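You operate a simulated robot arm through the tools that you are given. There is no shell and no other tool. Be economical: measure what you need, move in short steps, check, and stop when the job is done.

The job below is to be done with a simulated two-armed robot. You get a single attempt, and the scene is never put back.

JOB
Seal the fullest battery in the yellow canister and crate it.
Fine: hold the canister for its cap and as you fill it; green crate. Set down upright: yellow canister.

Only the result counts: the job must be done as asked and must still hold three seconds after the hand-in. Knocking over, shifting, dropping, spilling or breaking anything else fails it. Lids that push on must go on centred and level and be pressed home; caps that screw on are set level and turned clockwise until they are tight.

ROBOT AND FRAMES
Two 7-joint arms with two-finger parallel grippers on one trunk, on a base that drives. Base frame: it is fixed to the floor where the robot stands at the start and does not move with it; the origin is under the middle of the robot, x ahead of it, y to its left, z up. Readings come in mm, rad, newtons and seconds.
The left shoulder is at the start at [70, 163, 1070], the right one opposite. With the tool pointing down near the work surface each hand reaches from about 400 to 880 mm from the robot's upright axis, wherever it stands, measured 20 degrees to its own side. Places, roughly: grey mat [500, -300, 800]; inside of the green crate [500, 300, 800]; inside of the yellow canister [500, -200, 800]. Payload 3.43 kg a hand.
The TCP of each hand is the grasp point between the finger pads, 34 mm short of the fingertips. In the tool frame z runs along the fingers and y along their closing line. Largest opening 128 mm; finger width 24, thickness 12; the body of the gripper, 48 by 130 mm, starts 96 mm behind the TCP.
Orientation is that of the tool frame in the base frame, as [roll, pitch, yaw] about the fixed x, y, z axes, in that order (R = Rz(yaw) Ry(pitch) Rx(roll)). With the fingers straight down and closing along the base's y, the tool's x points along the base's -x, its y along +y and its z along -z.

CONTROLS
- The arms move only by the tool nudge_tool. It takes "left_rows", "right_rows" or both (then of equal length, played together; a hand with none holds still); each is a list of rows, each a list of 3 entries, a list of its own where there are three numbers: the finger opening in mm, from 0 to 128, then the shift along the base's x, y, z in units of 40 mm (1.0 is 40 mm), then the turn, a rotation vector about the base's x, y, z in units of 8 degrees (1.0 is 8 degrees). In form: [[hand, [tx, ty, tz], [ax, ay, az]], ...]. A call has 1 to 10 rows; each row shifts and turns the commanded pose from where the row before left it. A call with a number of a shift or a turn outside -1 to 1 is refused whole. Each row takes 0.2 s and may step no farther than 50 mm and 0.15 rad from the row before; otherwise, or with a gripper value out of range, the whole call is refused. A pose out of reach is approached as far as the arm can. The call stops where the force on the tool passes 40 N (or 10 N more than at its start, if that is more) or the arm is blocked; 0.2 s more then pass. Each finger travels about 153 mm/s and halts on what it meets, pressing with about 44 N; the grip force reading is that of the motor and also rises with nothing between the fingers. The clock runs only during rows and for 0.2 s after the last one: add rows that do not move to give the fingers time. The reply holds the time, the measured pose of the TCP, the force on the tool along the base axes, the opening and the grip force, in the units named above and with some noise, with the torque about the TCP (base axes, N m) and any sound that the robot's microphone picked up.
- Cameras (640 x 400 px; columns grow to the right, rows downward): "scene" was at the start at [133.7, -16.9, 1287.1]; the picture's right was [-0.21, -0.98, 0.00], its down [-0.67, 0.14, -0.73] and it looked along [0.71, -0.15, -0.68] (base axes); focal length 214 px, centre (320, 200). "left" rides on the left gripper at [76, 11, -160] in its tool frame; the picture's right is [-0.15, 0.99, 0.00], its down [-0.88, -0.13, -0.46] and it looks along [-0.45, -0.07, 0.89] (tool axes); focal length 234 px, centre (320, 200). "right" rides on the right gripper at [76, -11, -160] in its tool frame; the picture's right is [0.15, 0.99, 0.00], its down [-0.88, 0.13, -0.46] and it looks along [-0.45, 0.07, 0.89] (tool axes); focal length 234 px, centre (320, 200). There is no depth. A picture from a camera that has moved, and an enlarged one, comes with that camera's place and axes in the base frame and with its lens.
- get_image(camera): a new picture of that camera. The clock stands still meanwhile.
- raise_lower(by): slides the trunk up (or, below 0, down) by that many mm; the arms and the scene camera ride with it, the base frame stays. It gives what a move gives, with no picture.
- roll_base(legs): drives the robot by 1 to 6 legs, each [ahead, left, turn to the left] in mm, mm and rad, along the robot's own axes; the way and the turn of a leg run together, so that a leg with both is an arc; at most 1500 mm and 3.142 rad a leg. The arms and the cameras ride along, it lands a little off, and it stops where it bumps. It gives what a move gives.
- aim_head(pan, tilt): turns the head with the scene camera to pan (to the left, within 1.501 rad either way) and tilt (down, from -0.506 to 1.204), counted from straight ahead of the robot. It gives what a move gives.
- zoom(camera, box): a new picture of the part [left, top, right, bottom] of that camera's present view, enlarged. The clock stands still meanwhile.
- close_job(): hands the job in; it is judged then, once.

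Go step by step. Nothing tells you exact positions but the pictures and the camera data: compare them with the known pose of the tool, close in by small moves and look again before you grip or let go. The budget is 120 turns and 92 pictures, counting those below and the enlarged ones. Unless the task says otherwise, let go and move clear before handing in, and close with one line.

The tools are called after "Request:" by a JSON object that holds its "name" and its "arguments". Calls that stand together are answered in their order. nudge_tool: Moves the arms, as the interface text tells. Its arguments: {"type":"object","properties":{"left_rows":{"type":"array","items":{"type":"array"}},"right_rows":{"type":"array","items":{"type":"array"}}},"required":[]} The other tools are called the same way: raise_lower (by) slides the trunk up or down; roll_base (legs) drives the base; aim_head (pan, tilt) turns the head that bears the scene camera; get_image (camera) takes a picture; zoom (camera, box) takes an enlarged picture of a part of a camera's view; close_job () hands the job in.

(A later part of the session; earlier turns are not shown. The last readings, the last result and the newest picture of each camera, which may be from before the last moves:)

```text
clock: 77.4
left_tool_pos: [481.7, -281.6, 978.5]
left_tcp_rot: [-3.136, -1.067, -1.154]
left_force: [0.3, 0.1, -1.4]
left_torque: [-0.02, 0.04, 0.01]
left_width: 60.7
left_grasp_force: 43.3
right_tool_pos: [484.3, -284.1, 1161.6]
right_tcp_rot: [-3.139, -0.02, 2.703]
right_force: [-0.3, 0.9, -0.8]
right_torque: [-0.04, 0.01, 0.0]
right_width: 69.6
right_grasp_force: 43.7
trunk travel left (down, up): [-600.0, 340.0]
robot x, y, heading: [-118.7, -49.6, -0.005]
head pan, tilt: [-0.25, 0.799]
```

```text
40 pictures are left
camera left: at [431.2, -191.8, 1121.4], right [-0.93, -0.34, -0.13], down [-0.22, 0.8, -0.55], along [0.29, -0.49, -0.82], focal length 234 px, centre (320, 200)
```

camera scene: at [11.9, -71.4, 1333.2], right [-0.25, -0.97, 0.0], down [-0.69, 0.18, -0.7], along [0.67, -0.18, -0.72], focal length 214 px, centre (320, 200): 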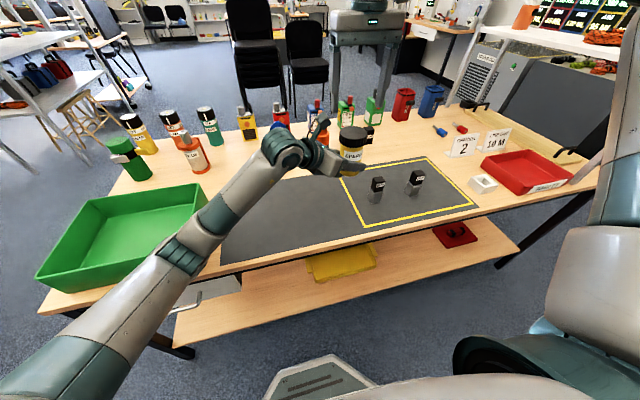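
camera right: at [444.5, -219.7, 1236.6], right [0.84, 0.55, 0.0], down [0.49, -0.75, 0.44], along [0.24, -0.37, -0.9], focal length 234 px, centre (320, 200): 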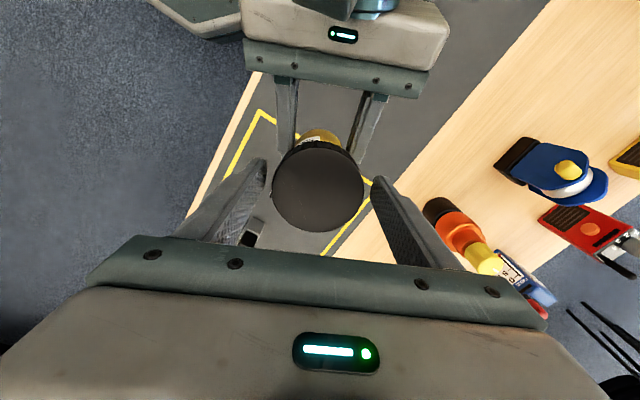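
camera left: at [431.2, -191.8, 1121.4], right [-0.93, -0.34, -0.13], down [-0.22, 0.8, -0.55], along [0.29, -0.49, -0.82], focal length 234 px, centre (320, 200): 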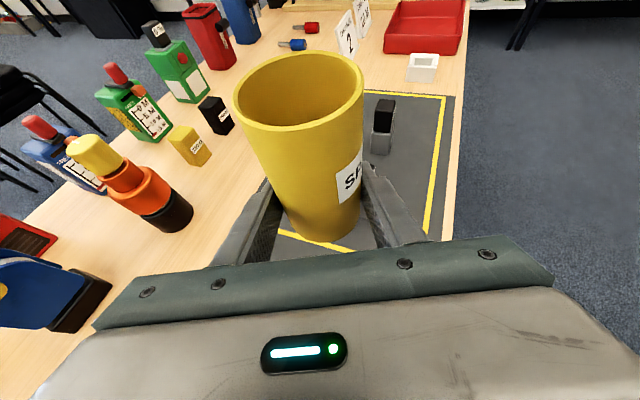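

The cap is off and the canister is open. I'll correct the small tilts of both hands and carry the cap toward the free spot at [395, -475].

Request:
{"name": "nudge_tool", "arguments": {"left_rows": [[40, [0, 0, 0], [0.124, 0.055, 0]], [40, [0, 0, 0], [0, 0, 0]], [40, [0, 0, 0], [0, 0, 0]], [40, [0, 0, 0], [0, 0, 0]], [40, [0, 0, 0], [0, 0, 0]], [40, [0, 0, 0], [0, 0, 0]], [40, [0, 0, 0], [0, 0, 0]], [40, [0, 0, 0], [0, 0, 0]], [40, [0, 0, 0], [0, 0, 0]], [40, [0, 0, 0], [0, 0, 0]]], "right_rows": [[50, [-0.2, -0.9, 0], [-0.06, -0.13, 0]], [50, [-0.4, -0.9, 0], [0, 0, 0]], [50, [-0.5, -0.9, 0], [0, 0, 0]], [50, [-0.5, -0.9, 0], [0, 0, 0]], [50, [-0.5, -0.9, 0], [0, 0, 0]], [50, [-0.12, -0.28, -0.8], [0, 0, 0]], [50, [0, 0, -0.9], [0, 0, 0]], [50, [0, 0, -0.9], [0, 0, 0]], [50, [0, 0, -0.9], [0, 0, 0]], [50, [0, 0, -0.9], [0, 0, 0]]]}}

Request:
{"name": "get_image", "arguments": {"camera": "scene"}}

```text
clock: 79.6
left_tool_pos: [483.4, -280.6, 979.0]
left_tcp_rot: [-3.137, -1.048, -1.154]
left_force: [-0.7, 0.0, -0.9]
left_torque: [0.01, 0.0, -0.02]
left_width: 60.8
left_grasp_force: 44.1
right_tool_pos: [396.6, -474.4, 984.5]
right_tcp_rot: [3.141, 0.002, 2.702]
right_force: [-0.5, 0.4, -1.0]
right_torque: [0.03, 0.02, -0.01]
right_width: 69.9
right_grasp_force: 44.2
trunk travel left (down, up): [-600.0, 340.0]
robot x, y, heading: [-120.3, -52.1, -0.005]
head pan, tilt: [-0.25, 0.799]
```

```text
39 pictures are left
camera scene: at [13.2, -71.3, 1333.1], right [-0.25, -0.97, 0.0], down [-0.69, 0.18, -0.7], along [0.67, -0.18, -0.72], focal length 214 px, centre (320, 200)
```

scene: 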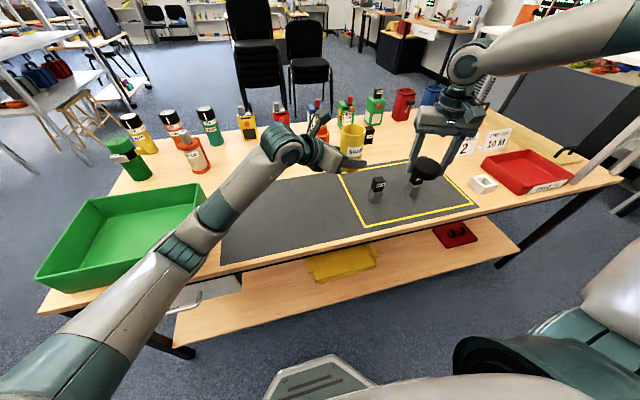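

The spot beneath is clear. Lowering.

Request:
{"name": "nudge_tool", "arguments": {"right_rows": [[50, [0, 0, -0.9], [0, 0, 0]], [50, [0, 0, -0.9], [0, 0, 0]], [50, [0, 0, -0.9], [0, 0, 0]], [50, [0, 0, -0.7], [0, 0, 0]], [50, [0, 0, -0.4], [0, 0, 0]], [50, [0, 0, 0], [0, 0, 0]]]}}

Request:
{"name": "nudge_tool", "arguments": {"right_rows": [[50, [0, 0, -0.1], [0, 0, 0]], [50, [0, 0, 0], [0, 0, 0]]]}}

Request:
{"name": "zoom", "arguments": {"camera": "scene", "box": [350, 150, 470, 240]}}

```text
clock: 81.0
left_tool_pos: [482.5, -281.0, 978.1]
left_tcp_rot: [-3.135, -1.051, -1.154]
left_force: [0.0, 0.2, -2.0]
left_torque: [-0.01, 0.0, 0.03]
left_width: 60.9
left_grasp_force: 43.9
right_tool_pos: [393.8, -476.1, 832.6]
right_tcp_rot: [-3.14, 0.002, 2.701]
right_force: [0.1, -0.3, 0.4]
right_torque: [-0.01, -0.02, 0.05]
right_width: 70.0
right_grasp_force: 44.2
trunk travel left (down, up): [-600.0, 340.0]
robot x, y, heading: [-116.1, -50.0, -0.004]
head pan, tilt: [-0.25, 0.799]
```

```text
clock: 81.6
left_tool_pos: [483.4, -280.4, 979.9]
left_tcp_rot: [-3.137, -1.051, -1.154]
left_force: [0.2, -0.3, -1.4]
left_torque: [-0.01, 0.03, -0.04]
left_width: 60.9
left_grasp_force: 43.9
right_tool_pos: [394.1, -475.9, 829.5]
right_tcp_rot: [-3.139, 0.001, 2.701]
right_force: [-0.3, -0.5, -0.5]
right_torque: [-0.03, 0.0, 0.0]
right_width: 69.7
right_grasp_force: 43.9
trunk travel left (down, up): [-600.0, 340.0]
robot x, y, heading: [-115.7, -48.5, -0.009]
head pan, tilt: [-0.25, 0.799]
```

```text
4.44 times, centred on (410, 195) of scene
camera zoom: at [12.3, -70.8, 1333.1], right [-0.25, -0.97, 0.0], down [-0.69, 0.18, -0.7], along [0.67, -0.18, -0.72], focal length 953 px, centre (-80, 222)
```

zoom: 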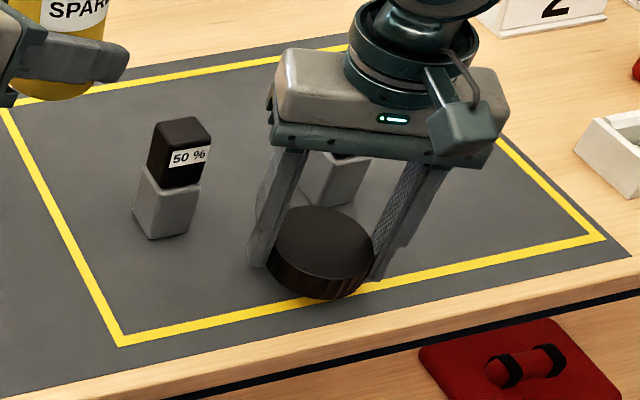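

Request:
{"name": "nudge_tool", "arguments": {"right_rows": [[50, [0, 0, -0.1], [0, 0, 0]], [50, [0, 0, -0.1], [0, 0, 0]], [50, [0, 0, 0], [0, 0, 0]]]}}

Request:
{"name": "nudge_tool", "arguments": {"right_rows": [[50, [0, 0, -0.06], [0, 0, 0]], [50, [0, 0, 0], [0, 0, 0]]]}}

```text
clock: 82.4
left_tool_pos: [482.3, -282.1, 978.2]
left_tcp_rot: [-3.136, -1.05, -1.153]
left_force: [-0.9, 0.1, -1.1]
left_torque: [0.01, 0.03, 0.03]
left_width: 60.7
left_grasp_force: 44.0
right_tool_pos: [394.6, -475.3, 821.4]
right_tcp_rot: [-3.141, 0.001, 2.701]
right_force: [1.0, 0.3, 0.3]
right_torque: [0.01, 0.04, -0.01]
right_width: 69.9
right_grasp_force: 44.5
trunk travel left (down, up): [-600.0, 340.0]
robot x, y, heading: [-114.4, -50.5, -0.006]
head pan, tilt: [-0.25, 0.799]
```

```text
clock: 83.0
left_tool_pos: [483.8, -281.7, 979.9]
left_tcp_rot: [-3.136, -1.05, -1.154]
left_force: [0.1, -0.1, -1.1]
left_torque: [0.01, 0.0, 0.0]
left_width: 60.8
left_grasp_force: 43.5
right_tool_pos: [395.9, -475.6, 818.8]
right_tcp_rot: [-3.139, 0.003, 2.703]
right_force: [0.3, 0.3, -0.2]
right_torque: [-0.02, 0.02, -0.03]
right_width: 69.7
right_grasp_force: 44.6
trunk travel left (down, up): [-600.0, 340.0]
robot x, y, heading: [-120.2, -52.1, -0.005]
head pan, tilt: [-0.25, 0.799]
```

Request:
{"name": "nudge_tool", "arguments": {"right_rows": [[50, [0, 0, -0.05], [0, 0, 0]], [50, [0, 0, 0], [0, 0, 0]]]}}

Request:
{"name": "zoom", "arguments": {"camera": "scene", "box": [390, 180, 440, 220]}}

```text
clock: 83.6
left_tool_pos: [483.7, -280.4, 979.2]
left_tcp_rot: [-3.136, -1.051, -1.153]
left_force: [-0.1, 0.5, -1.5]
left_torque: [-0.01, -0.01, 0.01]
left_width: 60.9
left_grasp_force: 43.9
right_tool_pos: [395.0, -475.0, 818.7]
right_tcp_rot: [-3.14, 0.002, 2.701]
right_force: [-0.1, 0.1, -1.8]
right_torque: [0.02, 0.02, 0.01]
right_width: 69.6
right_grasp_force: 43.7
trunk travel left (down, up): [-600.0, 340.0]
robot x, y, heading: [-117.2, -53.3, -0.01]
head pan, tilt: [-0.25, 0.799]
```

```text
10.00 times, centred on (415, 200) of scene
camera zoom: at [12.4, -70.9, 1333.1], right [-0.25, -0.97, 0.0], down [-0.69, 0.18, -0.7], along [0.67, -0.18, -0.72], focal length 2145 px, centre (-630, 200)
```

zoom: 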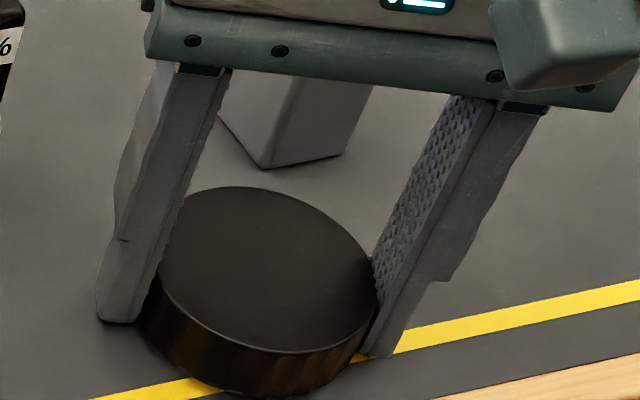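

The fingertips are touching the mat and the cap is essentially down. Releasing gently and rising.

Request:
{"name": "nudge_tool", "arguments": {"right_rows": [[70, [0, 0, 0.03], [0, 0, 0]], [74, [0, 0, 0], [0, 0, 0]], [82, [0, 0, 0], [0, 0, 0]], [92, [0, 0, 0], [0, 0, 0]], [92, [0, 0, 0.4], [0, 0, 0]], [92, [0, 0, 0.8], [0, 0, 0]], [92, [0, 0, 1], [0, 0, 0]], [92, [0, 0, 1], [0, 0, 0]], [92, [0, 0, 0], [0, 0, 0]]]}}

Request:
{"name": "get_image", "arguments": {"camera": "right"}}

```text
clock: 85.6
left_tool_pos: [483.9, -282.2, 979.1]
left_tcp_rot: [-3.136, -1.049, -1.154]
left_force: [1.4, -0.4, -0.8]
left_torque: [0.04, 0.03, 0.01]
left_width: 60.4
left_grasp_force: 43.7
right_tool_pos: [393.8, -476.2, 947.9]
right_tcp_rot: [-3.14, 0.001, 2.704]
right_force: [-0.1, -0.1, -0.9]
right_torque: [0.07, 0.01, 0.0]
right_width: 92.1
right_grasp_force: 0.0
trunk travel left (down, up): [-600.0, 340.0]
robot x, y, heading: [-119.5, -51.7, -0.006]
head pan, tilt: [-0.25, 0.799]
```

```text
36 pictures are left
camera right: at [321.4, -452.5, 1105.9], right [0.29, 0.96, 0.0], down [0.85, -0.26, 0.46], along [0.44, -0.13, -0.89], focal length 234 px, centre (320, 200)
```

right: 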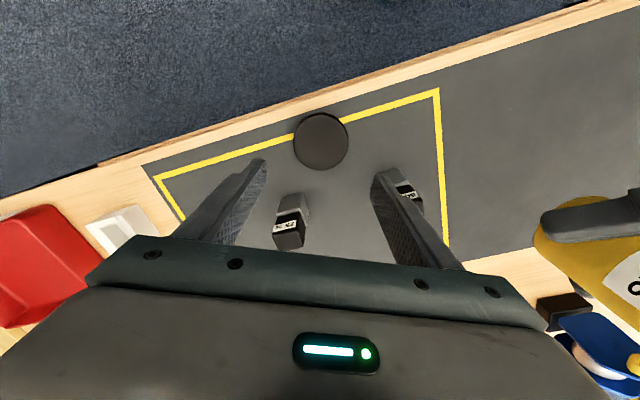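

The cap lies flat on the mat. Next is the 75 % battery near [475, -540]; I'll hover above it with the hand squared up.

Request:
{"name": "nudge_tool", "arguments": {"right_rows": [[92, [0, 0, 0.9], [0, 0, 0.8]], [92, [0.6, -0.5, 0.5], [0, 0, 0.8]], [92, [0.7, -0.55, 0], [0, 0, 0.8]], [92, [0.7, -0.55, 0], [0, 0, 0.73]], [92, [0, 0, 0], [0, 0, 0]]]}}

Request:
{"name": "get_image", "arguments": {"camera": "right"}}

```text
clock: 86.8
left_tool_pos: [482.2, -280.5, 979.3]
left_tcp_rot: [-3.136, -1.051, -1.155]
left_force: [-0.7, -0.7, -1.1]
left_torque: [0.02, -0.02, 0.05]
left_width: 60.9
left_grasp_force: 44.0
right_tool_pos: [476.4, -539.2, 1003.0]
right_tcp_rot: [-3.139, 0.003, 3.14]
right_force: [0.0, -0.3, 0.0]
right_torque: [0.0, -0.02, -0.03]
right_width: 91.8
right_grasp_force: 0.0
trunk travel left (down, up): [-600.0, 340.0]
robot x, y, heading: [-116.5, -50.8, -0.006]
head pan, tilt: [-0.25, 0.799]
```

```text
35 pictures are left
camera right: at [399.4, -550.2, 1161.2], right [-0.15, 0.99, 0.0], down [0.88, 0.13, 0.46], along [0.45, 0.07, -0.89], focal length 234 px, centre (320, 200)
```

right: 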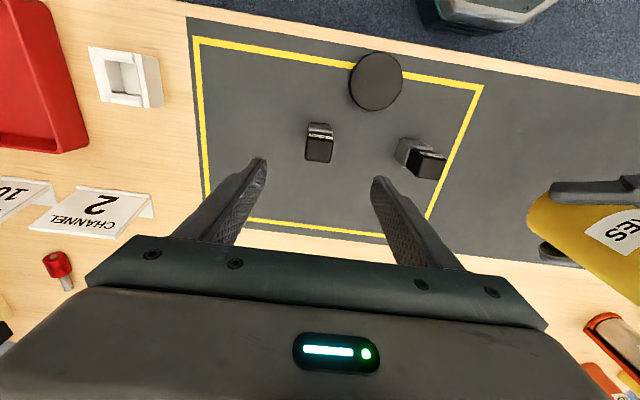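

Request:
{"name": "zoom", "arguments": {"camera": "right", "box": [270, 100, 370, 180]}}

```text
5.00 times, centred on (320, 140) of right
camera zoom: at [399.4, -550.2, 1161.2], right [-0.15, 0.99, 0.0], down [0.88, 0.13, 0.46], along [0.45, 0.07, -0.89], focal length 1171 px, centre (320, 500)
```

zoom: 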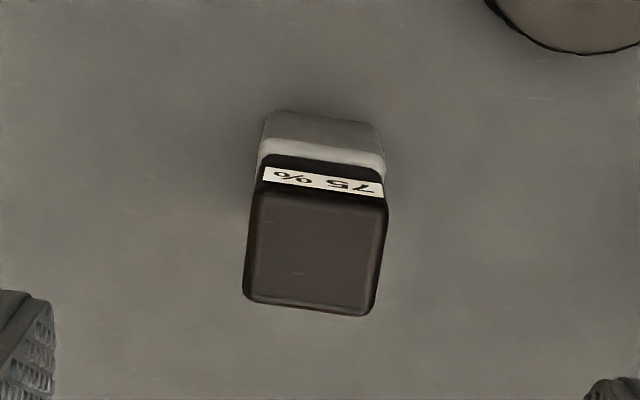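

The battery top is centred at [475, -539] and turned about 3.5°. The fingers can't enter the canister mouth, so I'll grip only the top about 15 mm.

Request:
{"name": "nudge_tool", "arguments": {"right_rows": [[92, [-0.03, 0, -0.6], [0, 0, 0.44]], [92, [0, 0, -0.8], [0, 0, 0]], [92, [0, 0, -0.8], [0, 0, 0]], [92, [0, 0, -0.4], [0, 0, 0]], [92, [0, 0, 0], [0, 0, 0]]]}}

Request:
{"name": "zoom", "arguments": {"camera": "scene", "box": [380, 150, 460, 210]}}

Request:
{"name": "get_image", "arguments": {"camera": "right"}}

```text
clock: 88.0
left_tool_pos: [481.9, -281.5, 979.8]
left_tcp_rot: [-3.136, -1.051, -1.155]
left_force: [-0.4, 0.4, -1.1]
left_torque: [0.02, 0.02, -0.04]
left_width: 60.6
left_grasp_force: 44.5
right_tool_pos: [473.6, -539.5, 897.2]
right_tcp_rot: [-3.139, 0.001, -3.083]
right_force: [0.7, 0.1, -0.5]
right_torque: [-0.03, 0.02, 0.03]
right_width: 91.7
right_grasp_force: 0.0
trunk travel left (down, up): [-600.0, 340.0]
robot x, y, heading: [-121.7, -51.7, -0.011]
head pan, tilt: [-0.25, 0.799]
```

```text
6.67 times, centred on (420, 180) of scene
camera zoom: at [12.4, -70.8, 1333.1], right [-0.25, -0.97, 0.0], down [-0.69, 0.18, -0.7], along [0.67, -0.18, -0.72], focal length 1430 px, centre (-347, 333)
```

zoom: 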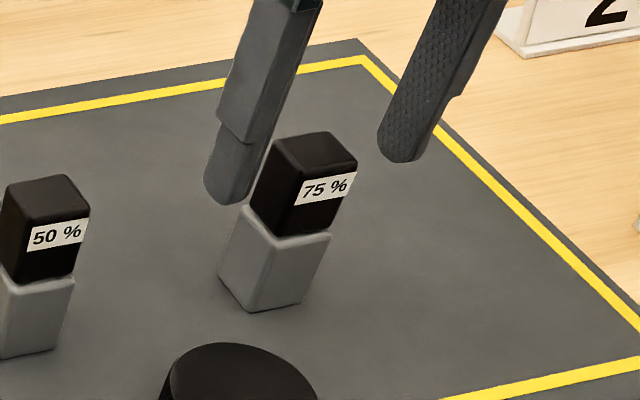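

```text
32 pictures are left
camera right: at [398.9, -554.7, 1056.3], right [-0.21, 0.98, 0.0], down [0.87, 0.18, 0.46], along [0.45, 0.09, -0.89], focal length 234 px, centre (320, 200)
```

right: 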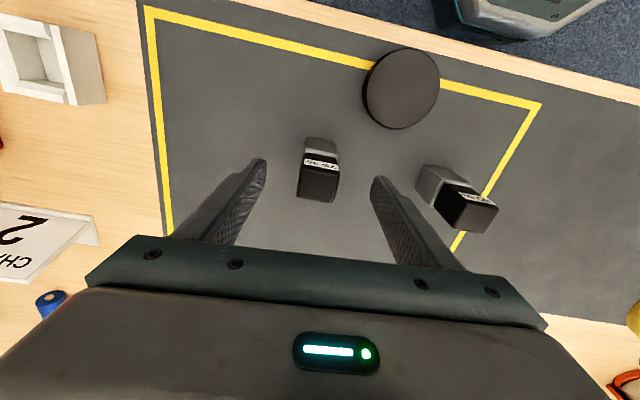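

The overlap is about 16 mm and well centred. Closing on the battery.

Request:
{"name": "nudge_tool", "arguments": {"right_rows": [[70, [0.03, 0, 0], [0, 0, 0]], [55, [0, 0, 0], [0, 0, 0]], [44, [0, 0, 0], [0, 0, 0]], [36, [0, 0, 0], [0, 0, 0]], [28, [0, 0, 0], [0, 0, 0]], [20, [0, 0, 0], [0, 0, 0]], [20, [0, 0, 0], [0, 0, 0]], [20, [0, 0, 0], [0, 0, 0]]]}}

Request:
{"name": "nudge_tool", "arguments": {"right_rows": [[20, [0, 0, 0.3], [0, 0, 0]], [20, [0, 0, 0.6], [0, 0, 0]], [20, [0, 0, 0], [0, 0, 0]]]}}

Request:
{"name": "zoom", "arguments": {"camera": "scene", "box": [370, 110, 470, 200]}}

```text
clock: 89.8
left_tool_pos: [482.6, -280.7, 978.8]
left_tcp_rot: [-3.137, -1.052, -1.154]
left_force: [-0.6, 0.5, -1.2]
left_torque: [-0.01, 0.0, 0.03]
left_width: 60.5
left_grasp_force: 44.3
right_tool_pos: [474.7, -539.0, 897.9]
right_tcp_rot: [-3.14, 0.002, -3.083]
right_force: [-0.5, -1.1, 0.4]
right_torque: [-0.05, 0.02, -0.01]
right_width: 33.0
right_grasp_force: 43.8
trunk travel left (down, up): [-600.0, 340.0]
robot x, y, heading: [-118.8, -50.9, -0.003]
head pan, tilt: [-0.25, 0.799]
```

```text
clock: 90.6
left_tool_pos: [483.8, -281.8, 979.3]
left_tcp_rot: [-3.136, -1.049, -1.153]
left_force: [0.1, 0.2, -1.3]
left_torque: [0.0, 0.03, -0.02]
left_width: 60.6
left_grasp_force: 44.4
right_tool_pos: [474.1, -539.2, 934.0]
right_tcp_rot: [-3.14, 0.0, -3.081]
right_force: [-0.3, 0.2, -1.4]
right_torque: [-0.03, 0.01, -0.03]
right_width: 32.7
right_grasp_force: 43.9
trunk travel left (down, up): [-600.0, 340.0]
robot x, y, heading: [-119.2, -48.6, -0.005]
head pan, tilt: [-0.25, 0.799]
```

```text
4.44 times, centred on (420, 155) of scene
camera zoom: at [13.1, -71.3, 1333.0], right [-0.25, -0.97, 0.0], down [-0.69, 0.18, -0.7], along [0.67, -0.18, -0.72], focal length 953 px, centre (-124, 400)
```

zoom: 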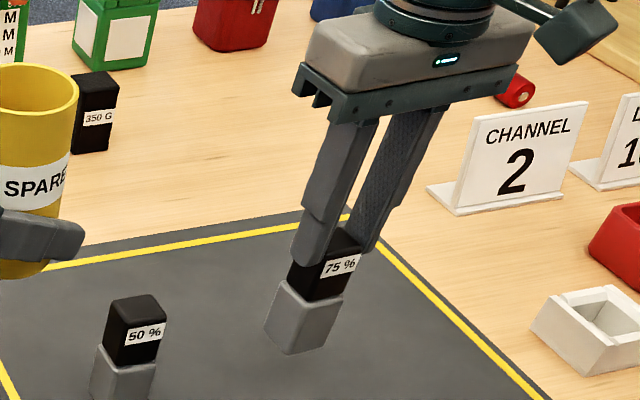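

The battery hangs straight. I'll raise it well above the canister rim and carry it across.

Request:
{"name": "nudge_tool", "arguments": {"right_rows": [[20, [0, 0, 0.9], [0, 0, 0]], [20, [0, 0, 0.95], [0, 0, 0]], [20, [0, 0, 0.95], [0, 0, 0]], [20, [0, 0, 0.95], [0, 0, 0]], [20, [0, 0, 0.95], [0, 0, 0]], [20, [0, 0, 0.95], [0, 0, 0]], [20, [0, 0, 0.95], [0, 0, 0]], [20, [0, 0.6, 0], [0, 0, 0]], [20, [0.05, 0.9, 0], [0, 0, 0]], [20, [0.05, 0.9, 0], [0, 0, 0]]]}}

Request:
{"name": "nudge_tool", "arguments": {"right_rows": [[20, [0.05, 0.9, 0], [0, 0, 0]], [20, [0.05, 0.9, 0], [0, 0, 0]], [20, [0, 0.9, 0], [0, 0, 0]], [20, [0, 0.9, 0], [0, 0, 0]], [20, [0, 0.35, 0], [0, 0, 0]], [20, [0, 0, 0], [0, 0, 0]], [20, [0, 0, 0], [0, 0, 0]]]}}

Request:
{"name": "get_image", "arguments": {"camera": "left"}}

Request:
{"name": "get_image", "arguments": {"camera": "right"}}

```text
clock: 92.8
left_tool_pos: [483.1, -279.9, 978.7]
left_tcp_rot: [-3.138, -1.051, -1.153]
left_force: [0.0, -0.8, -1.0]
left_torque: [0.0, 0.02, -0.01]
left_width: 60.7
left_grasp_force: 44.3
right_tool_pos: [478.5, -440.2, 1199.6]
right_tcp_rot: [-3.14, 0.002, -3.082]
right_force: [-0.8, 0.3, -1.5]
right_torque: [-0.06, 0.0, 0.01]
right_width: 32.9
right_grasp_force: 44.0
trunk travel left (down, up): [-600.0, 340.0]
robot x, y, heading: [-115.6, -51.8, 0.001]
head pan, tilt: [-0.25, 0.799]
```

```text
clock: 94.4
left_tool_pos: [483.8, -282.7, 978.2]
left_tcp_rot: [-3.137, -1.051, -1.153]
left_force: [0.1, 0.4, -0.5]
left_torque: [-0.01, 0.02, 0.02]
left_width: 60.6
left_grasp_force: 44.1
right_tool_pos: [484.6, -285.6, 1198.8]
right_tcp_rot: [-3.14, 0.003, -3.082]
right_force: [0.5, -0.5, -0.8]
right_torque: [-0.01, 0.03, -0.05]
right_width: 33.0
right_grasp_force: 44.4
trunk travel left (down, up): [-600.0, 340.0]
robot x, y, heading: [-117.3, -50.5, -0.009]
head pan, tilt: [-0.25, 0.799]
```

```text
30 pictures are left
camera left: at [432.2, -194.0, 1123.6], right [-0.93, -0.34, -0.13], down [-0.22, 0.81, -0.54], along [0.29, -0.47, -0.83], focal length 234 px, centre (320, 200)
```

left: 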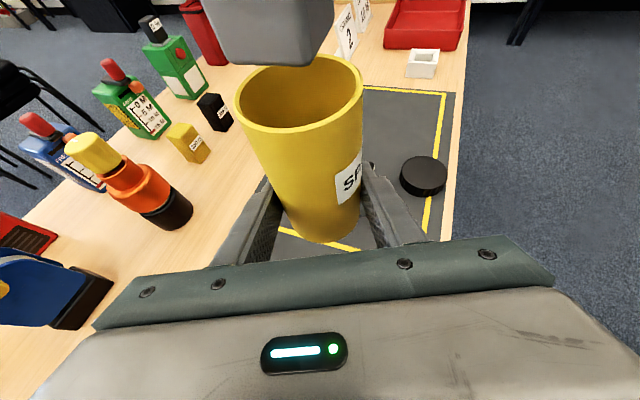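

```text
29 pictures are left
camera right: at [409.5, -300.2, 1357.1], right [-0.2, 0.98, 0.0], down [0.87, 0.18, 0.46], along [0.45, 0.09, -0.89], focal length 234 px, centre (320, 200)
```

right: 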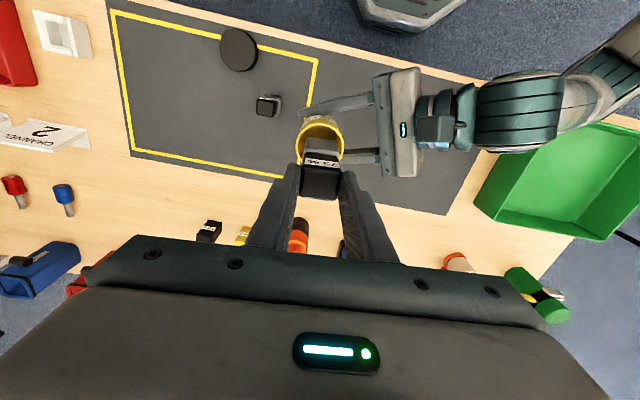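

The battery is above the mouth, and I estimate the mouth centre at [483.5, -286]. I'll lower to just above the rim and check from both sides.

Request:
{"name": "nudge_tool", "arguments": {"right_rows": [[20, [-0.03, -0.01, -0.25], [0, 0, 0]], [20, [0, 0, -0.2], [0, 0, 0]], [20, [0, 0, 0], [0, 0, 0]]]}}

Request:
{"name": "zoom", "arguments": {"camera": "left", "box": [200, 20, 400, 145]}}

Request:
{"name": "zoom", "arguments": {"camera": "scene", "box": [310, 90, 390, 150]}}

Request:
{"name": "zoom", "arguments": {"camera": "right", "box": [270, 100, 370, 180]}}

```text
clock: 95.2
left_tool_pos: [481.5, -282.2, 979.5]
left_tcp_rot: [-3.137, -1.05, -1.155]
left_force: [-0.4, 0.5, -1.3]
left_torque: [0.01, 0.04, -0.02]
left_width: 60.7
left_grasp_force: 44.0
right_tool_pos: [482.5, -285.4, 1181.6]
right_tcp_rot: [3.141, 0.002, -3.083]
right_force: [-0.1, 0.2, -1.6]
right_torque: [0.04, -0.01, 0.0]
right_width: 33.1
right_grasp_force: 44.3
trunk travel left (down, up): [-600.0, 340.0]
robot x, y, heading: [-118.2, -47.5, -0.014]
head pan, tilt: [-0.25, 0.799]
```

```text
3.20 times, centred on (300, 82) of left
camera zoom: at [432.0, -194.0, 1123.7], right [-0.93, -0.34, -0.13], down [-0.22, 0.81, -0.54], along [0.29, -0.47, -0.83], focal length 749 px, centre (384, 576)
```

zoom: 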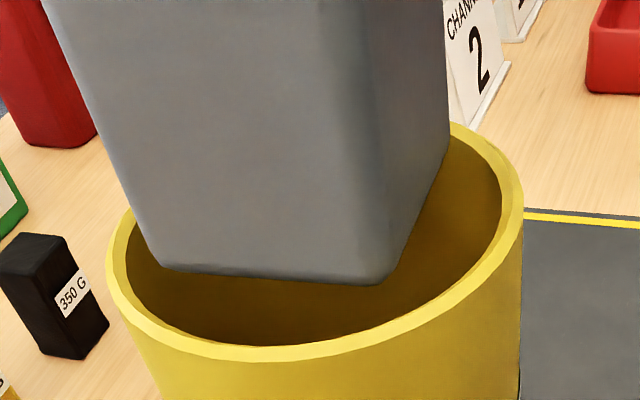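

```text
6.67 times, centred on (350, 120) of scene
camera zoom: at [12.6, -70.8, 1333.1], right [-0.25, -0.97, 0.0], down [-0.69, 0.18, -0.7], along [0.67, -0.18, -0.72], focal length 1430 px, centre (120, 733)
```

zoom: 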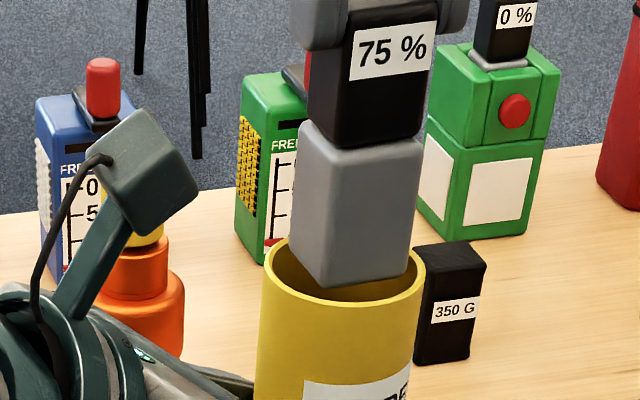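

```text
5.00 times, centred on (320, 140) of right
camera zoom: at [407.9, -300.7, 1339.2], right [-0.2, 0.98, 0.0], down [0.87, 0.18, 0.46], along [0.45, 0.09, -0.89], focal length 1171 px, centre (320, 500)
```

zoom: 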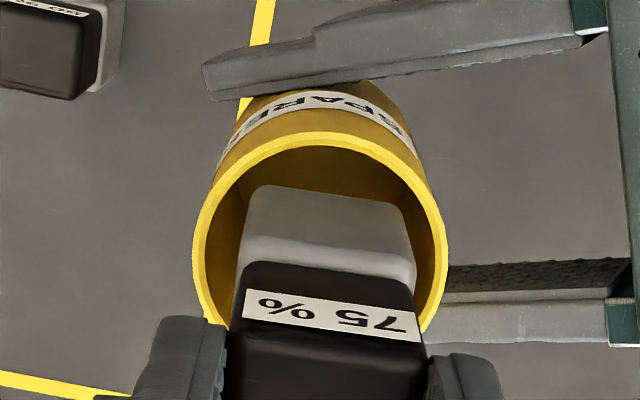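

The battery is at the rim and about 1.5 mm off toward +x/+y. I'll correct that and lower it in gently.

Request:
{"name": "nudge_tool", "arguments": {"right_rows": [[20, [-0.04, -0.04, 0], [0, 0, 0]], [20, [0, 0, -0.15], [0, 0, 0]], [20, [0, 0, -0.2], [0, 0, 0]], [20, [0, 0, -0.2], [0, 0, 0]], [20, [0, 0, 0], [0, 0, 0]]]}}

Request:
{"name": "zoom", "arguments": {"camera": "left", "box": [200, 20, 400, 145]}}

```text
clock: 96.4
left_tool_pos: [482.0, -281.8, 979.9]
left_tcp_rot: [-3.137, -1.051, -1.155]
left_force: [-8.8, -6.4, -3.4]
left_torque: [0.55, -0.72, -0.07]
left_width: 60.5
left_grasp_force: 44.1
right_tool_pos: [479.2, -286.5, 1158.0]
right_tcp_rot: [-3.141, 0.002, -3.081]
right_force: [9.3, 6.4, -0.1]
right_torque: [0.69, -0.99, 0.07]
right_width: 33.1
right_grasp_force: 44.0
trunk travel left (down, up): [-600.0, 340.0]
robot x, y, heading: [-120.6, -54.5, -0.008]
head pan, tilt: [-0.25, 0.799]
```

```text
3.20 times, centred on (300, 82) of left
camera zoom: at [431.2, -194.5, 1123.9], right [-0.93, -0.34, -0.13], down [-0.22, 0.81, -0.54], along [0.29, -0.47, -0.83], focal length 749 px, centre (384, 576)
```

zoom: 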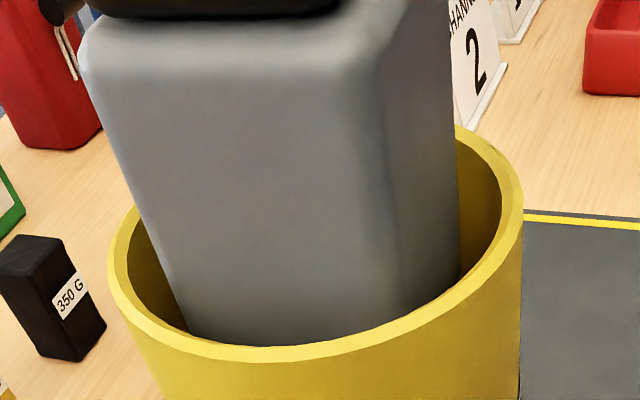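

It's going in, with slight contact on the -x/-y side. I'll shift back about 1.5 mm and keep lowering.

Request:
{"name": "nudge_tool", "arguments": {"right_rows": [[20, [0.04, 0.03, 0], [0, 0, 0]], [20, [0, 0, -0.2], [0, 0, 0]], [20, [0, 0, -0.2], [0, 0, 0]], [20, [0, 0, -0.2], [0, 0, 0]], [20, [0, 0, 0], [0, 0, 0]]]}}

Request:
{"name": "nudge_tool", "arguments": {"right_rows": [[20, [0, 0, -0.2], [0, 0, 0]], [20, [0, 0, -0.2], [0, 0, 0]], [20, [0, 0, -0.2], [0, 0, 0]], [20, [0, 0, 0], [0, 0, 0]]]}}

Request:
{"name": "zoom", "arguments": {"camera": "scene", "box": [310, 90, 390, 150]}}

```text
clock: 97.6
left_tool_pos: [482.6, -280.3, 978.7]
left_tcp_rot: [-3.136, -1.051, -1.153]
left_force: [-5.5, -4.9, -2.9]
left_torque: [0.31, -0.34, -0.04]
left_width: 60.2
left_grasp_force: 44.9
right_tool_pos: [481.6, -285.5, 1134.4]
right_tcp_rot: [-3.141, 0.002, -3.084]
right_force: [4.9, 4.2, 1.4]
right_torque: [0.36, -0.46, 0.01]
right_width: 33.2
right_grasp_force: 43.8
trunk travel left (down, up): [-600.0, 340.0]
robot x, y, heading: [-117.9, -50.5, -0.009]
head pan, tilt: [-0.25, 0.799]
```

```text
clock: 98.6
left_tool_pos: [483.4, -280.6, 979.7]
left_tcp_rot: [-3.136, -1.052, -1.154]
left_force: [-2.7, -1.9, -2.4]
left_torque: [0.11, -0.13, -0.01]
left_width: 60.5
left_grasp_force: 43.9
right_tool_pos: [482.9, -286.2, 1111.5]
right_tcp_rot: [-3.137, 0.001, -3.082]
right_force: [2.6, 2.5, 0.2]
right_torque: [0.14, -0.19, 0.03]
right_width: 33.1
right_grasp_force: 44.5
trunk travel left (down, up): [-600.0, 340.0]
robot x, y, heading: [-118.1, -50.2, -0.007]
head pan, tilt: [-0.25, 0.799]
```

```text
6.67 times, centred on (350, 120) of scene
camera zoom: at [12.6, -70.8, 1333.1], right [-0.25, -0.97, 0.0], down [-0.69, 0.18, -0.7], along [0.67, -0.18, -0.72], focal length 1430 px, centre (120, 733)
```

zoom: 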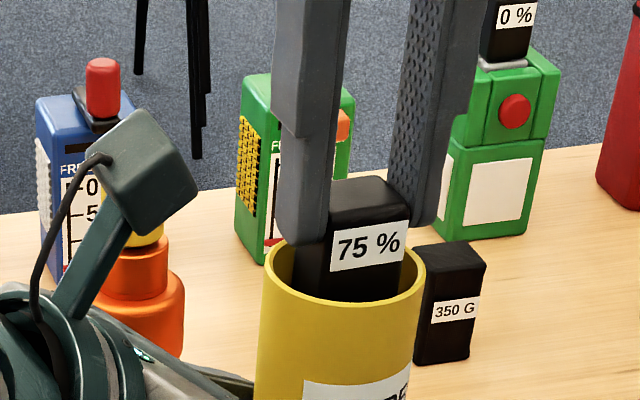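

The fingertips are close to the rim. A bit lower, then release so it slides down inside.

Request:
{"name": "nudge_tool", "arguments": {"right_rows": [[20, [0.02, 0.02, -0.15], [0, 0, 0]], [20, [0, 0, -0.12], [0, 0, 0]], [20, [0, 0, 0], [0, 0, 0]]]}}

Request:
{"name": "zoom", "arguments": {"camera": "scene", "box": [310, 90, 390, 150]}}

```text
clock: 99.4
left_tool_pos: [481.5, -280.5, 979.7]
left_tcp_rot: [-3.138, -1.05, -1.154]
left_force: [0.9, 0.2, -2.1]
left_torque: [-0.03, -0.03, -0.01]
left_width: 60.3
left_grasp_force: 44.4
right_tool_pos: [482.4, -286.3, 1099.3]
right_tcp_rot: [-3.138, -0.001, -3.082]
right_force: [1.0, -0.5, -0.9]
right_torque: [0.0, 0.04, -0.01]
right_width: 33.1
right_grasp_force: 44.0
trunk travel left (down, up): [-600.0, 340.0]
robot x, y, heading: [-117.3, -51.2, -0.009]
head pan, tilt: [-0.25, 0.799]
```

```text
6.67 times, centred on (350, 120) of scene
camera zoom: at [12.6, -70.9, 1333.1], right [-0.25, -0.97, 0.0], down [-0.69, 0.18, -0.7], along [0.67, -0.18, -0.72], focal length 1430 px, centre (120, 733)
```

zoom: 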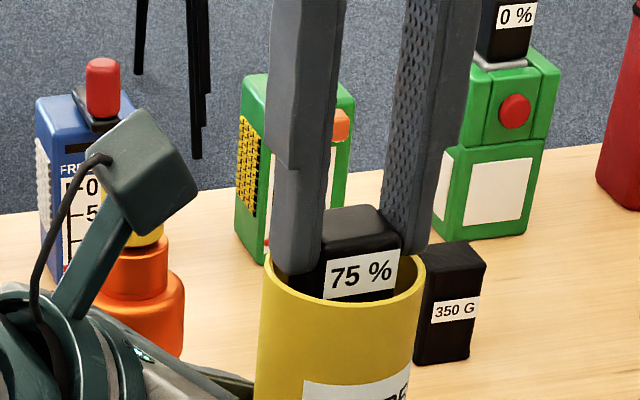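

No contact forces; battery top is about level with the rim. Releasing slightly so the battery slides down.

Request:
{"name": "nudge_tool", "arguments": {"right_rows": [[36, [0, 0, 0], [0, 0, 0]], [38, [0, 0, 0], [0, 0, 0]], [40, [0, 0, 0], [0, 0, 0]], [40, [0, 0, 0], [0, 0, 0]]]}}

Request:
{"name": "zoom", "arguments": {"camera": "scene", "box": [310, 90, 390, 150]}}

```text
clock: 100.4
left_tool_pos: [482.8, -281.4, 979.1]
left_tcp_rot: [-3.136, -1.052, -1.153]
left_force: [-0.6, -0.5, -2.2]
left_torque: [0.06, -0.02, 0.01]
left_width: 60.6
left_grasp_force: 44.2
right_tool_pos: [482.3, -285.9, 1099.6]
right_tcp_rot: [-3.139, 0.001, -3.082]
right_force: [-0.1, 0.1, -0.4]
right_torque: [-0.01, 0.05, 0.0]
right_width: 39.9
right_grasp_force: 0.0
trunk travel left (down, up): [-600.0, 340.0]
robot x, y, heading: [-120.8, -49.0, -0.011]
head pan, tilt: [-0.25, 0.799]
```

```text
6.67 times, centred on (350, 120) of scene
camera zoom: at [12.6, -70.9, 1333.1], right [-0.25, -0.97, 0.0], down [-0.69, 0.18, -0.7], along [0.67, -0.18, -0.72], focal length 1430 px, centre (120, 733)
```

zoom: 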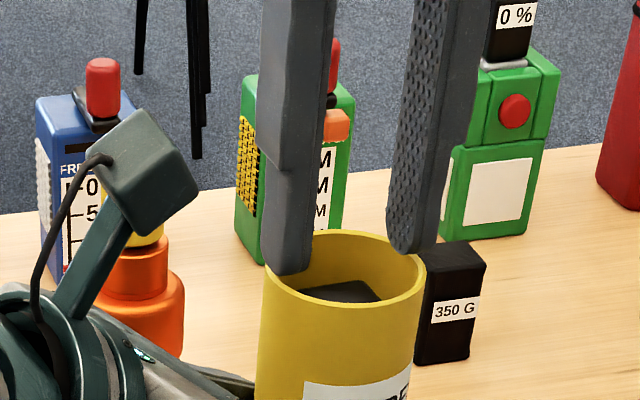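

The battery sits fully inside. Now I'll fetch the cap, rotating the hand counter-clockwise on the way so there's room for the clockwise screw stroke.

Request:
{"name": "nudge_tool", "arguments": {"right_rows": [[40, [0, 0, 0.6], [0, 0, 0]], [60, [0, 0, 0.7], [0, 0, 1]], [92, [0, 0, 0.7], [0, 0, 1]], [92, [-0.4, -0.9, 0], [0, 0, 1]], [92, [-0.45, -0.95, 0], [0, 0, 1]], [92, [-0.45, -0.95, 0], [0, 0, 1]], [92, [-0.45, -0.95, 0], [0, 0, 1]], [92, [-0.45, -0.95, 0], [0, 0, 1]], [92, [0, -0.04, -0.9], [0, 0, 0]], [92, [0, 0, -0.9], [0, 0, 0]]]}}

Request:
{"name": "nudge_tool", "arguments": {"right_rows": [[92, [0, 0, -0.95], [0, 0, 0]], [92, [0, 0, -0.95], [0, 0, 0]], [92, [0, 0, -0.95], [0, 0, 0]], [92, [0, 0, -0.95], [0, 0, 0]], [92, [0, 0, -0.95], [0, 0, 0]], [92, [0, 0, 0], [0, 0, 0]]]}}

Request:
{"name": "get_image", "arguments": {"camera": "right"}}

```text
clock: 102.6
left_tool_pos: [483.2, -282.4, 978.9]
left_tcp_rot: [-3.136, -1.049, -1.154]
left_force: [0.0, -0.6, -2.3]
left_torque: [0.0, 0.0, 0.0]
left_width: 60.4
left_grasp_force: 43.9
right_tool_pos: [393.7, -476.3, 1108.8]
right_tcp_rot: [-3.141, 0.002, -2.106]
right_force: [-0.3, 0.2, 0.0]
right_torque: [0.02, 0.01, 0.03]
right_width: 92.0
right_grasp_force: 0.1
trunk travel left (down, up): [-600.0, 340.0]
robot x, y, heading: [-119.4, -50.4, -0.007]
head pan, tilt: [-0.25, 0.799]
```

```text
clock: 104.0
left_tool_pos: [481.7, -281.1, 980.6]
left_tcp_rot: [-3.134, -1.051, -1.155]
left_force: [-1.1, -0.3, -2.1]
left_torque: [0.01, 0.0, -0.04]
left_width: 60.4
left_grasp_force: 44.3
right_tool_pos: [394.0, -475.1, 919.0]
right_tcp_rot: [-3.14, 0.0, -2.104]
right_force: [0.7, -0.6, -0.2]
right_torque: [0.05, 0.02, 0.0]
right_width: 92.1
right_grasp_force: 0.1
trunk travel left (down, up): [-600.0, 340.0]
robot x, y, heading: [-120.5, -52.7, -0.007]
head pan, tilt: [-0.25, 0.799]
```

```text
21 pictures are left
camera right: at [365.6, -544.9, 1077.4], right [-0.93, 0.38, 0.0], down [0.34, 0.82, 0.46], along [0.17, 0.42, -0.89], focal length 234 px, centre (320, 200)
```

right: 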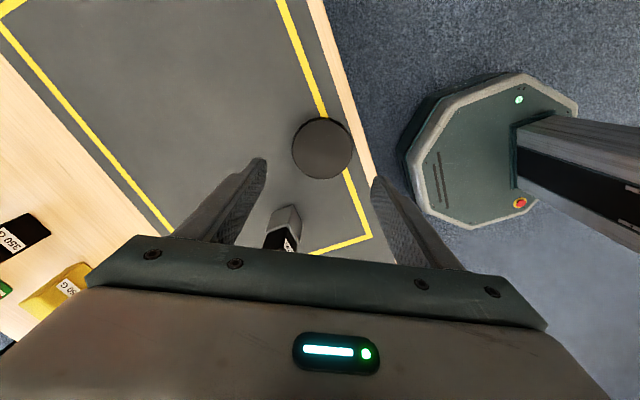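

The cap is centred between the fingers. Lowering to just above the mat and closing on it.

Request:
{"name": "nudge_tool", "arguments": {"right_rows": [[92, [-0.02, 0, -0.8], [0, 0, 0]], [92, [0, 0, -0.8], [0, 0, 0]], [92, [0, 0, -0.55], [0, 0, 0]], [92, [0, 0, -0.25], [0, 0, 0]], [84, [0, 0, 0], [0, 0, 0]], [76, [0, 0, 0], [0, 0, 0]], [70, [0, 0, 0], [0, 0, 0]], [60, [0, 0, 0], [0, 0, 0]], [50, [0, 0, 0], [0, 0, 0]], [50, [0, 0, 0], [0, 0, 0]]]}}

Request:
{"name": "nudge_tool", "arguments": {"right_rows": [[50, [0, 0, 0.2], [0, 0, 0]], [50, [0, 0, 0.8], [0, 0, 0]], [50, [0, 0, 0], [0, 0, 0]]]}}

Request:
{"name": "zoom", "arguments": {"camera": "scene", "box": [370, 150, 450, 215]}}

```text
clock: 106.2
left_tool_pos: [482.9, -281.4, 979.5]
left_tcp_rot: [-3.136, -1.05, -1.156]
left_force: [0.5, 0.7, -3.2]
left_torque: [0.03, 0.01, 0.04]
left_width: 60.4
left_grasp_force: 43.9
right_tool_pos: [393.3, -475.5, 821.6]
right_tcp_rot: [3.141, 0.002, -2.105]
right_force: [1.0, -0.2, 0.0]
right_torque: [-0.02, 0.01, -0.01]
right_width: 70.3
right_grasp_force: 44.1
trunk travel left (down, up): [-600.0, 340.0]
robot x, y, heading: [-117.3, -51.7, -0.005]
head pan, tilt: [-0.25, 0.799]
```

```text
clock: 107.0
left_tool_pos: [482.4, -280.6, 977.9]
left_tcp_rot: [-3.137, -1.05, -1.152]
left_force: [0.3, -1.5, -2.8]
left_torque: [0.03, -0.03, 0.01]
left_width: 60.5
left_grasp_force: 44.1
right_tool_pos: [393.3, -476.4, 861.1]
right_tcp_rot: [3.141, 0.002, -2.103]
right_force: [-0.5, 0.6, -1.8]
right_torque: [0.01, -0.01, 0.03]
right_width: 70.5
right_grasp_force: 44.2
trunk travel left (down, up): [-600.0, 340.0]
robot x, y, heading: [-115.9, -55.2, -0.007]
head pan, tilt: [-0.25, 0.799]
```

```text
6.15 times, centred on (410, 182) of scene
camera zoom: at [13.4, -71.2, 1333.0], right [-0.25, -0.97, 0.0], down [-0.69, 0.18, -0.7], along [0.67, -0.18, -0.72], focal length 1320 px, centre (-234, 308)
```

zoom: 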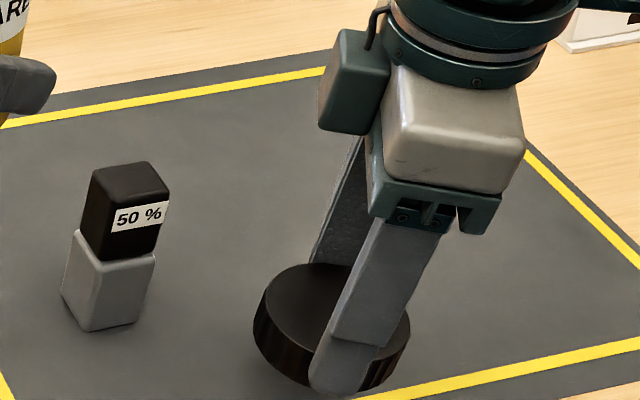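

The cap is held level, with its rim about 4 mm below the fingertips. Carrying it back above the canister.

Request:
{"name": "nudge_tool", "arguments": {"right_rows": [[50, [0, 0, 0.95], [0, 0, 0]], [50, [0, 0, 0.95], [0, 0, 0]], [50, [0, 0, 0.95], [0, 0, 0]], [50, [0, 0, 0.95], [0, 0, 0]], [50, [0, 0, 0.95], [0, 0, 0]], [50, [0, 0, 0.95], [0, 0, 0]], [50, [0, 0, 0.95], [0, 0, 0]], [50, [0, 0, 0.8], [0, 0, 0]], [50, [0.45, 0.8, 0], [0, 0, 0]], [50, [0.45, 0.9, 0], [0, 0, 0]]]}}

Request:
{"name": "nudge_tool", "arguments": {"right_rows": [[50, [0.45, 0.95, 0], [0, 0, 0]], [50, [0.45, 0.95, 0], [0, 0, 0]], [50, [0.46, 0.9, 0], [0, 0, 0]], [50, [0, 0.26, -0.5], [0, 0, 0]], [50, [0, 0, -0.5], [0, 0, 0]], [50, [0, 0, 0], [0, 0, 0]]]}}

Request:
{"name": "zoom", "arguments": {"camera": "left", "box": [180, 0, 420, 150]}}

Request:
{"name": "get_image", "arguments": {"camera": "right"}}

```text
clock: 109.2
left_tool_pos: [483.2, -279.3, 978.7]
left_tcp_rot: [-3.138, -1.05, -1.153]
left_force: [0.0, -0.3, -2.0]
left_torque: [-0.03, 0.05, -0.01]
left_width: 60.2
left_grasp_force: 44.5
right_tool_pos: [431.1, -405.8, 1161.2]
right_tcp_rot: [-3.141, 0.001, -2.105]
right_force: [-0.6, 0.0, -0.4]
right_torque: [-0.01, -0.01, -0.04]
right_width: 70.0
right_grasp_force: 44.6
trunk travel left (down, up): [-600.0, 340.0]
robot x, y, heading: [-119.6, -49.1, -0.003]
head pan, tilt: [-0.25, 0.799]
```

```text
clock: 110.6
left_tool_pos: [482.7, -281.1, 978.3]
left_tcp_rot: [-3.135, -1.051, -1.153]
left_force: [0.0, -0.4, -2.3]
left_torque: [-0.02, -0.02, -0.01]
left_width: 60.3
left_grasp_force: 44.2
right_tool_pos: [484.0, -283.4, 1118.7]
right_tcp_rot: [-3.14, 0.003, -2.104]
right_force: [-0.4, 0.2, 0.1]
right_torque: [-0.01, -0.05, -0.04]
right_width: 70.2
right_grasp_force: 43.8
trunk travel left (down, up): [-600.0, 340.0]
robot x, y, heading: [-115.1, -52.0, -0.014]
head pan, tilt: [-0.25, 0.799]
```

```text
2.67 times, centred on (300, 75) of left
camera zoom: at [431.9, -193.9, 1123.8], right [-0.93, -0.34, -0.13], down [-0.22, 0.81, -0.54], along [0.29, -0.47, -0.83], focal length 624 px, centre (373, 533)
```

zoom: 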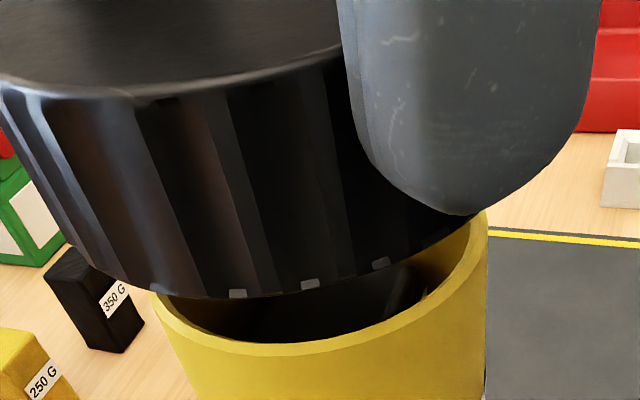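

```text
18 pictures are left
camera right: at [455.8, -355.2, 1277.5], right [-0.93, 0.38, 0.0], down [0.34, 0.82, 0.46], along [0.17, 0.42, -0.89], focal length 234 px, centre (320, 200)
```

right: 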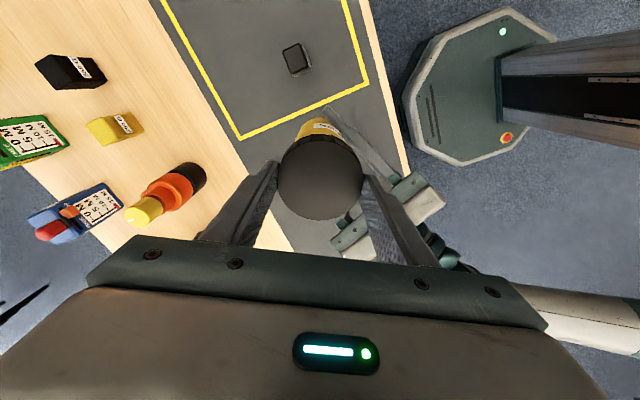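

Alignment looks right. Descending gently until the cap meets the thread.

Request:
{"name": "nudge_tool", "arguments": {"right_rows": [[50, [0, -0.03, -0.3], [0, 0, 0]], [50, [0, 0, -0.3], [0, 0, 0]], [50, [0, 0, -0.1], [0, 0, 0]], [50, [0, 0, 0], [0, 0, 0]]]}}

Request:
{"name": "nudge_tool", "arguments": {"right_rows": [[50, [0, 0, -0.1], [0, 0, 0]], [50, [0, 0, 0], [0, 0, 0]]]}}

```text
clock: 111.6
left_tool_pos: [482.9, -280.8, 978.7]
left_tcp_rot: [-3.137, -1.052, -1.154]
left_force: [-0.3, 0.0, -1.9]
left_torque: [0.03, -0.03, 0.03]
left_width: 60.4
left_grasp_force: 44.1
right_tool_pos: [483.6, -284.7, 1091.7]
right_tcp_rot: [-3.141, 0.002, -2.106]
right_force: [1.9, -0.1, -0.1]
right_torque: [-0.04, -0.02, 0.01]
right_width: 70.0
right_grasp_force: 44.0
trunk travel left (down, up): [-600.0, 340.0]
robot x, y, heading: [-118.5, -55.7, -0.003]
head pan, tilt: [-0.25, 0.799]
```

```text
clock: 112.2
left_tool_pos: [482.1, -281.4, 978.5]
left_tcp_rot: [-3.135, -1.049, -1.154]
left_force: [-7.4, 4.0, -3.3]
left_torque: [-0.42, -0.5, -0.06]
left_width: 60.3
left_grasp_force: 44.1
right_tool_pos: [482.8, -287.1, 1086.2]
right_tcp_rot: [-3.14, 0.001, -2.106]
right_force: [5.7, -4.7, 0.3]
right_torque: [-0.08, -0.21, -0.01]
right_width: 70.2
right_grasp_force: 43.6
trunk travel left (down, up): [-600.0, 340.0]
robot x, y, heading: [-119.5, -54.0, -0.011]
head pan, tilt: [-0.25, 0.799]
```

The cap has met the mouth with a slight sideways load. I'll ease toward (+x, -y) and continue down.

Request:
{"name": "nudge_tool", "arguments": {"right_rows": [[50, [0.04, -0.03, 0], [0, 0, 0]], [50, [0, 0, -0.08], [0, 0, 0]], [50, [0, 0, 0], [0, 0, 0]]]}}

Request:
{"name": "nudge_tool", "arguments": {"right_rows": [[50, [0, 0, -0.08], [0, 0, 0]], [50, [0, 0, 0], [0, 0, 0]]]}}

```text
clock: 113.0
left_tool_pos: [483.4, -280.5, 977.3]
left_tcp_rot: [-3.136, -1.046, -1.15]
left_force: [8.6, -6.4, -14.7]
left_torque: [0.21, 0.24, 0.04]
left_width: 60.2
left_grasp_force: 44.2
right_tool_pos: [485.2, -286.0, 1083.9]
right_tcp_rot: [3.141, 0.004, -2.105]
right_force: [-7.2, 6.9, 12.1]
right_torque: [0.5, 0.63, -0.01]
right_width: 70.5
right_grasp_force: 43.8
trunk travel left (down, up): [-600.0, 340.0]
robot x, y, heading: [-122.2, -51.7, -0.007]
head pan, tilt: [-0.25, 0.799]
```

```text
clock: 113.6
left_tool_pos: [484.3, -280.3, 977.2]
left_tcp_rot: [-3.139, -1.047, -1.149]
left_force: [13.1, -6.1, -28.1]
left_torque: [0.25, 0.75, 0.04]
left_width: 60.1
left_grasp_force: 43.9
right_tool_pos: [485.2, -286.7, 1080.6]
right_tcp_rot: [-3.139, 0.003, -2.104]
right_force: [-13.9, 6.2, 25.9]
right_torque: [0.52, 0.73, 0.01]
right_width: 70.3
right_grasp_force: 44.4
trunk travel left (down, up): [-600.0, 340.0]
robot x, y, heading: [-122.1, -52.0, -0.002]
head pan, tilt: [-0.25, 0.799]
```

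It's resting on the thread with 26 N down. I'll centre slightly and start turning clockwise.

Request:
{"name": "nudge_tool", "arguments": {"right_rows": [[50, [-0.025, 0.015, 0.03], [0, 0, 0]], [50, [0, 0, 0], [0, 0, -1]], [50, [0, 0, -0.005], [0, 0, -1]], [50, [0, 0, -0.005], [0, 0, -1]], [50, [0, 0, -0.005], [0, 0, -1]]]}}

Request:
{"name": "nudge_tool", "arguments": {"right_rows": [[50, [0, 0, -0.005], [0, 0, -1]], [50, [0, 0, -0.005], [0, 0, -1]], [50, [0, 0, -0.005], [0, 0, -1]], [50, [0, 0, -0.005], [0, 0, -1]]]}}

Request:
{"name": "zoom", "arguments": {"camera": "left", "box": [180, 20, 420, 260]}}

```text
clock: 114.8
left_tool_pos: [482.3, -281.0, 978.4]
left_tcp_rot: [-3.136, -1.048, -1.153]
left_force: [4.6, 6.1, -26.5]
left_torque: [-0.21, 0.42, 0.04]
left_width: 60.2
left_grasp_force: 43.9
right_tool_pos: [485.5, -286.6, 1082.6]
right_tcp_rot: [-3.139, 0.002, -2.667]
right_force: [-4.5, -6.9, 24.2]
right_torque: [-0.25, 0.18, -0.04]
right_width: 70.2
right_grasp_force: 44.0
trunk travel left (down, up): [-600.0, 340.0]
robot x, y, heading: [-120.5, -52.4, -0.007]
head pan, tilt: [-0.25, 0.799]
```

```text
clock: 115.8
left_tool_pos: [482.7, -280.7, 977.3]
left_tcp_rot: [-3.137, -1.048, -1.153]
left_force: [1.5, 7.9, -22.3]
left_torque: [-0.19, 0.13, 0.02]
left_width: 60.2
left_grasp_force: 44.0
right_tool_pos: [485.9, -286.2, 1081.2]
right_tcp_rot: [-3.14, 0.002, 3.057]
right_force: [-1.8, -7.9, 20.6]
right_torque: [-0.49, 0.06, -0.03]
right_width: 70.3
right_grasp_force: 43.6
trunk travel left (down, up): [-600.0, 340.0]
robot x, y, heading: [-117.1, -49.1, -0.01]
head pan, tilt: [-0.25, 0.799]
```

```text
1.67 times, centred on (300, 140) of left
camera zoom: at [432.0, -194.1, 1123.4], right [-0.93, -0.34, -0.13], down [-0.22, 0.82, -0.54], along [0.29, -0.47, -0.83], focal length 390 px, centre (353, 300)
```

zoom: 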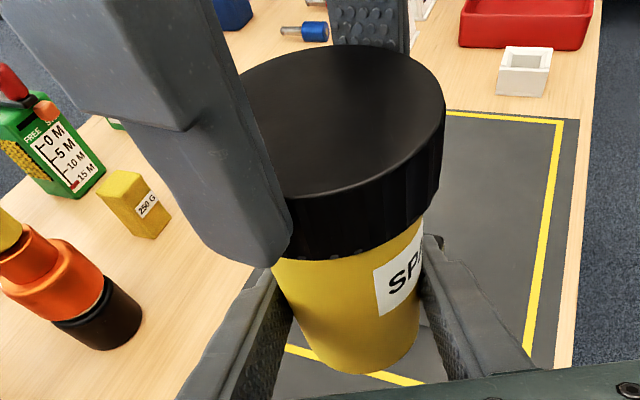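

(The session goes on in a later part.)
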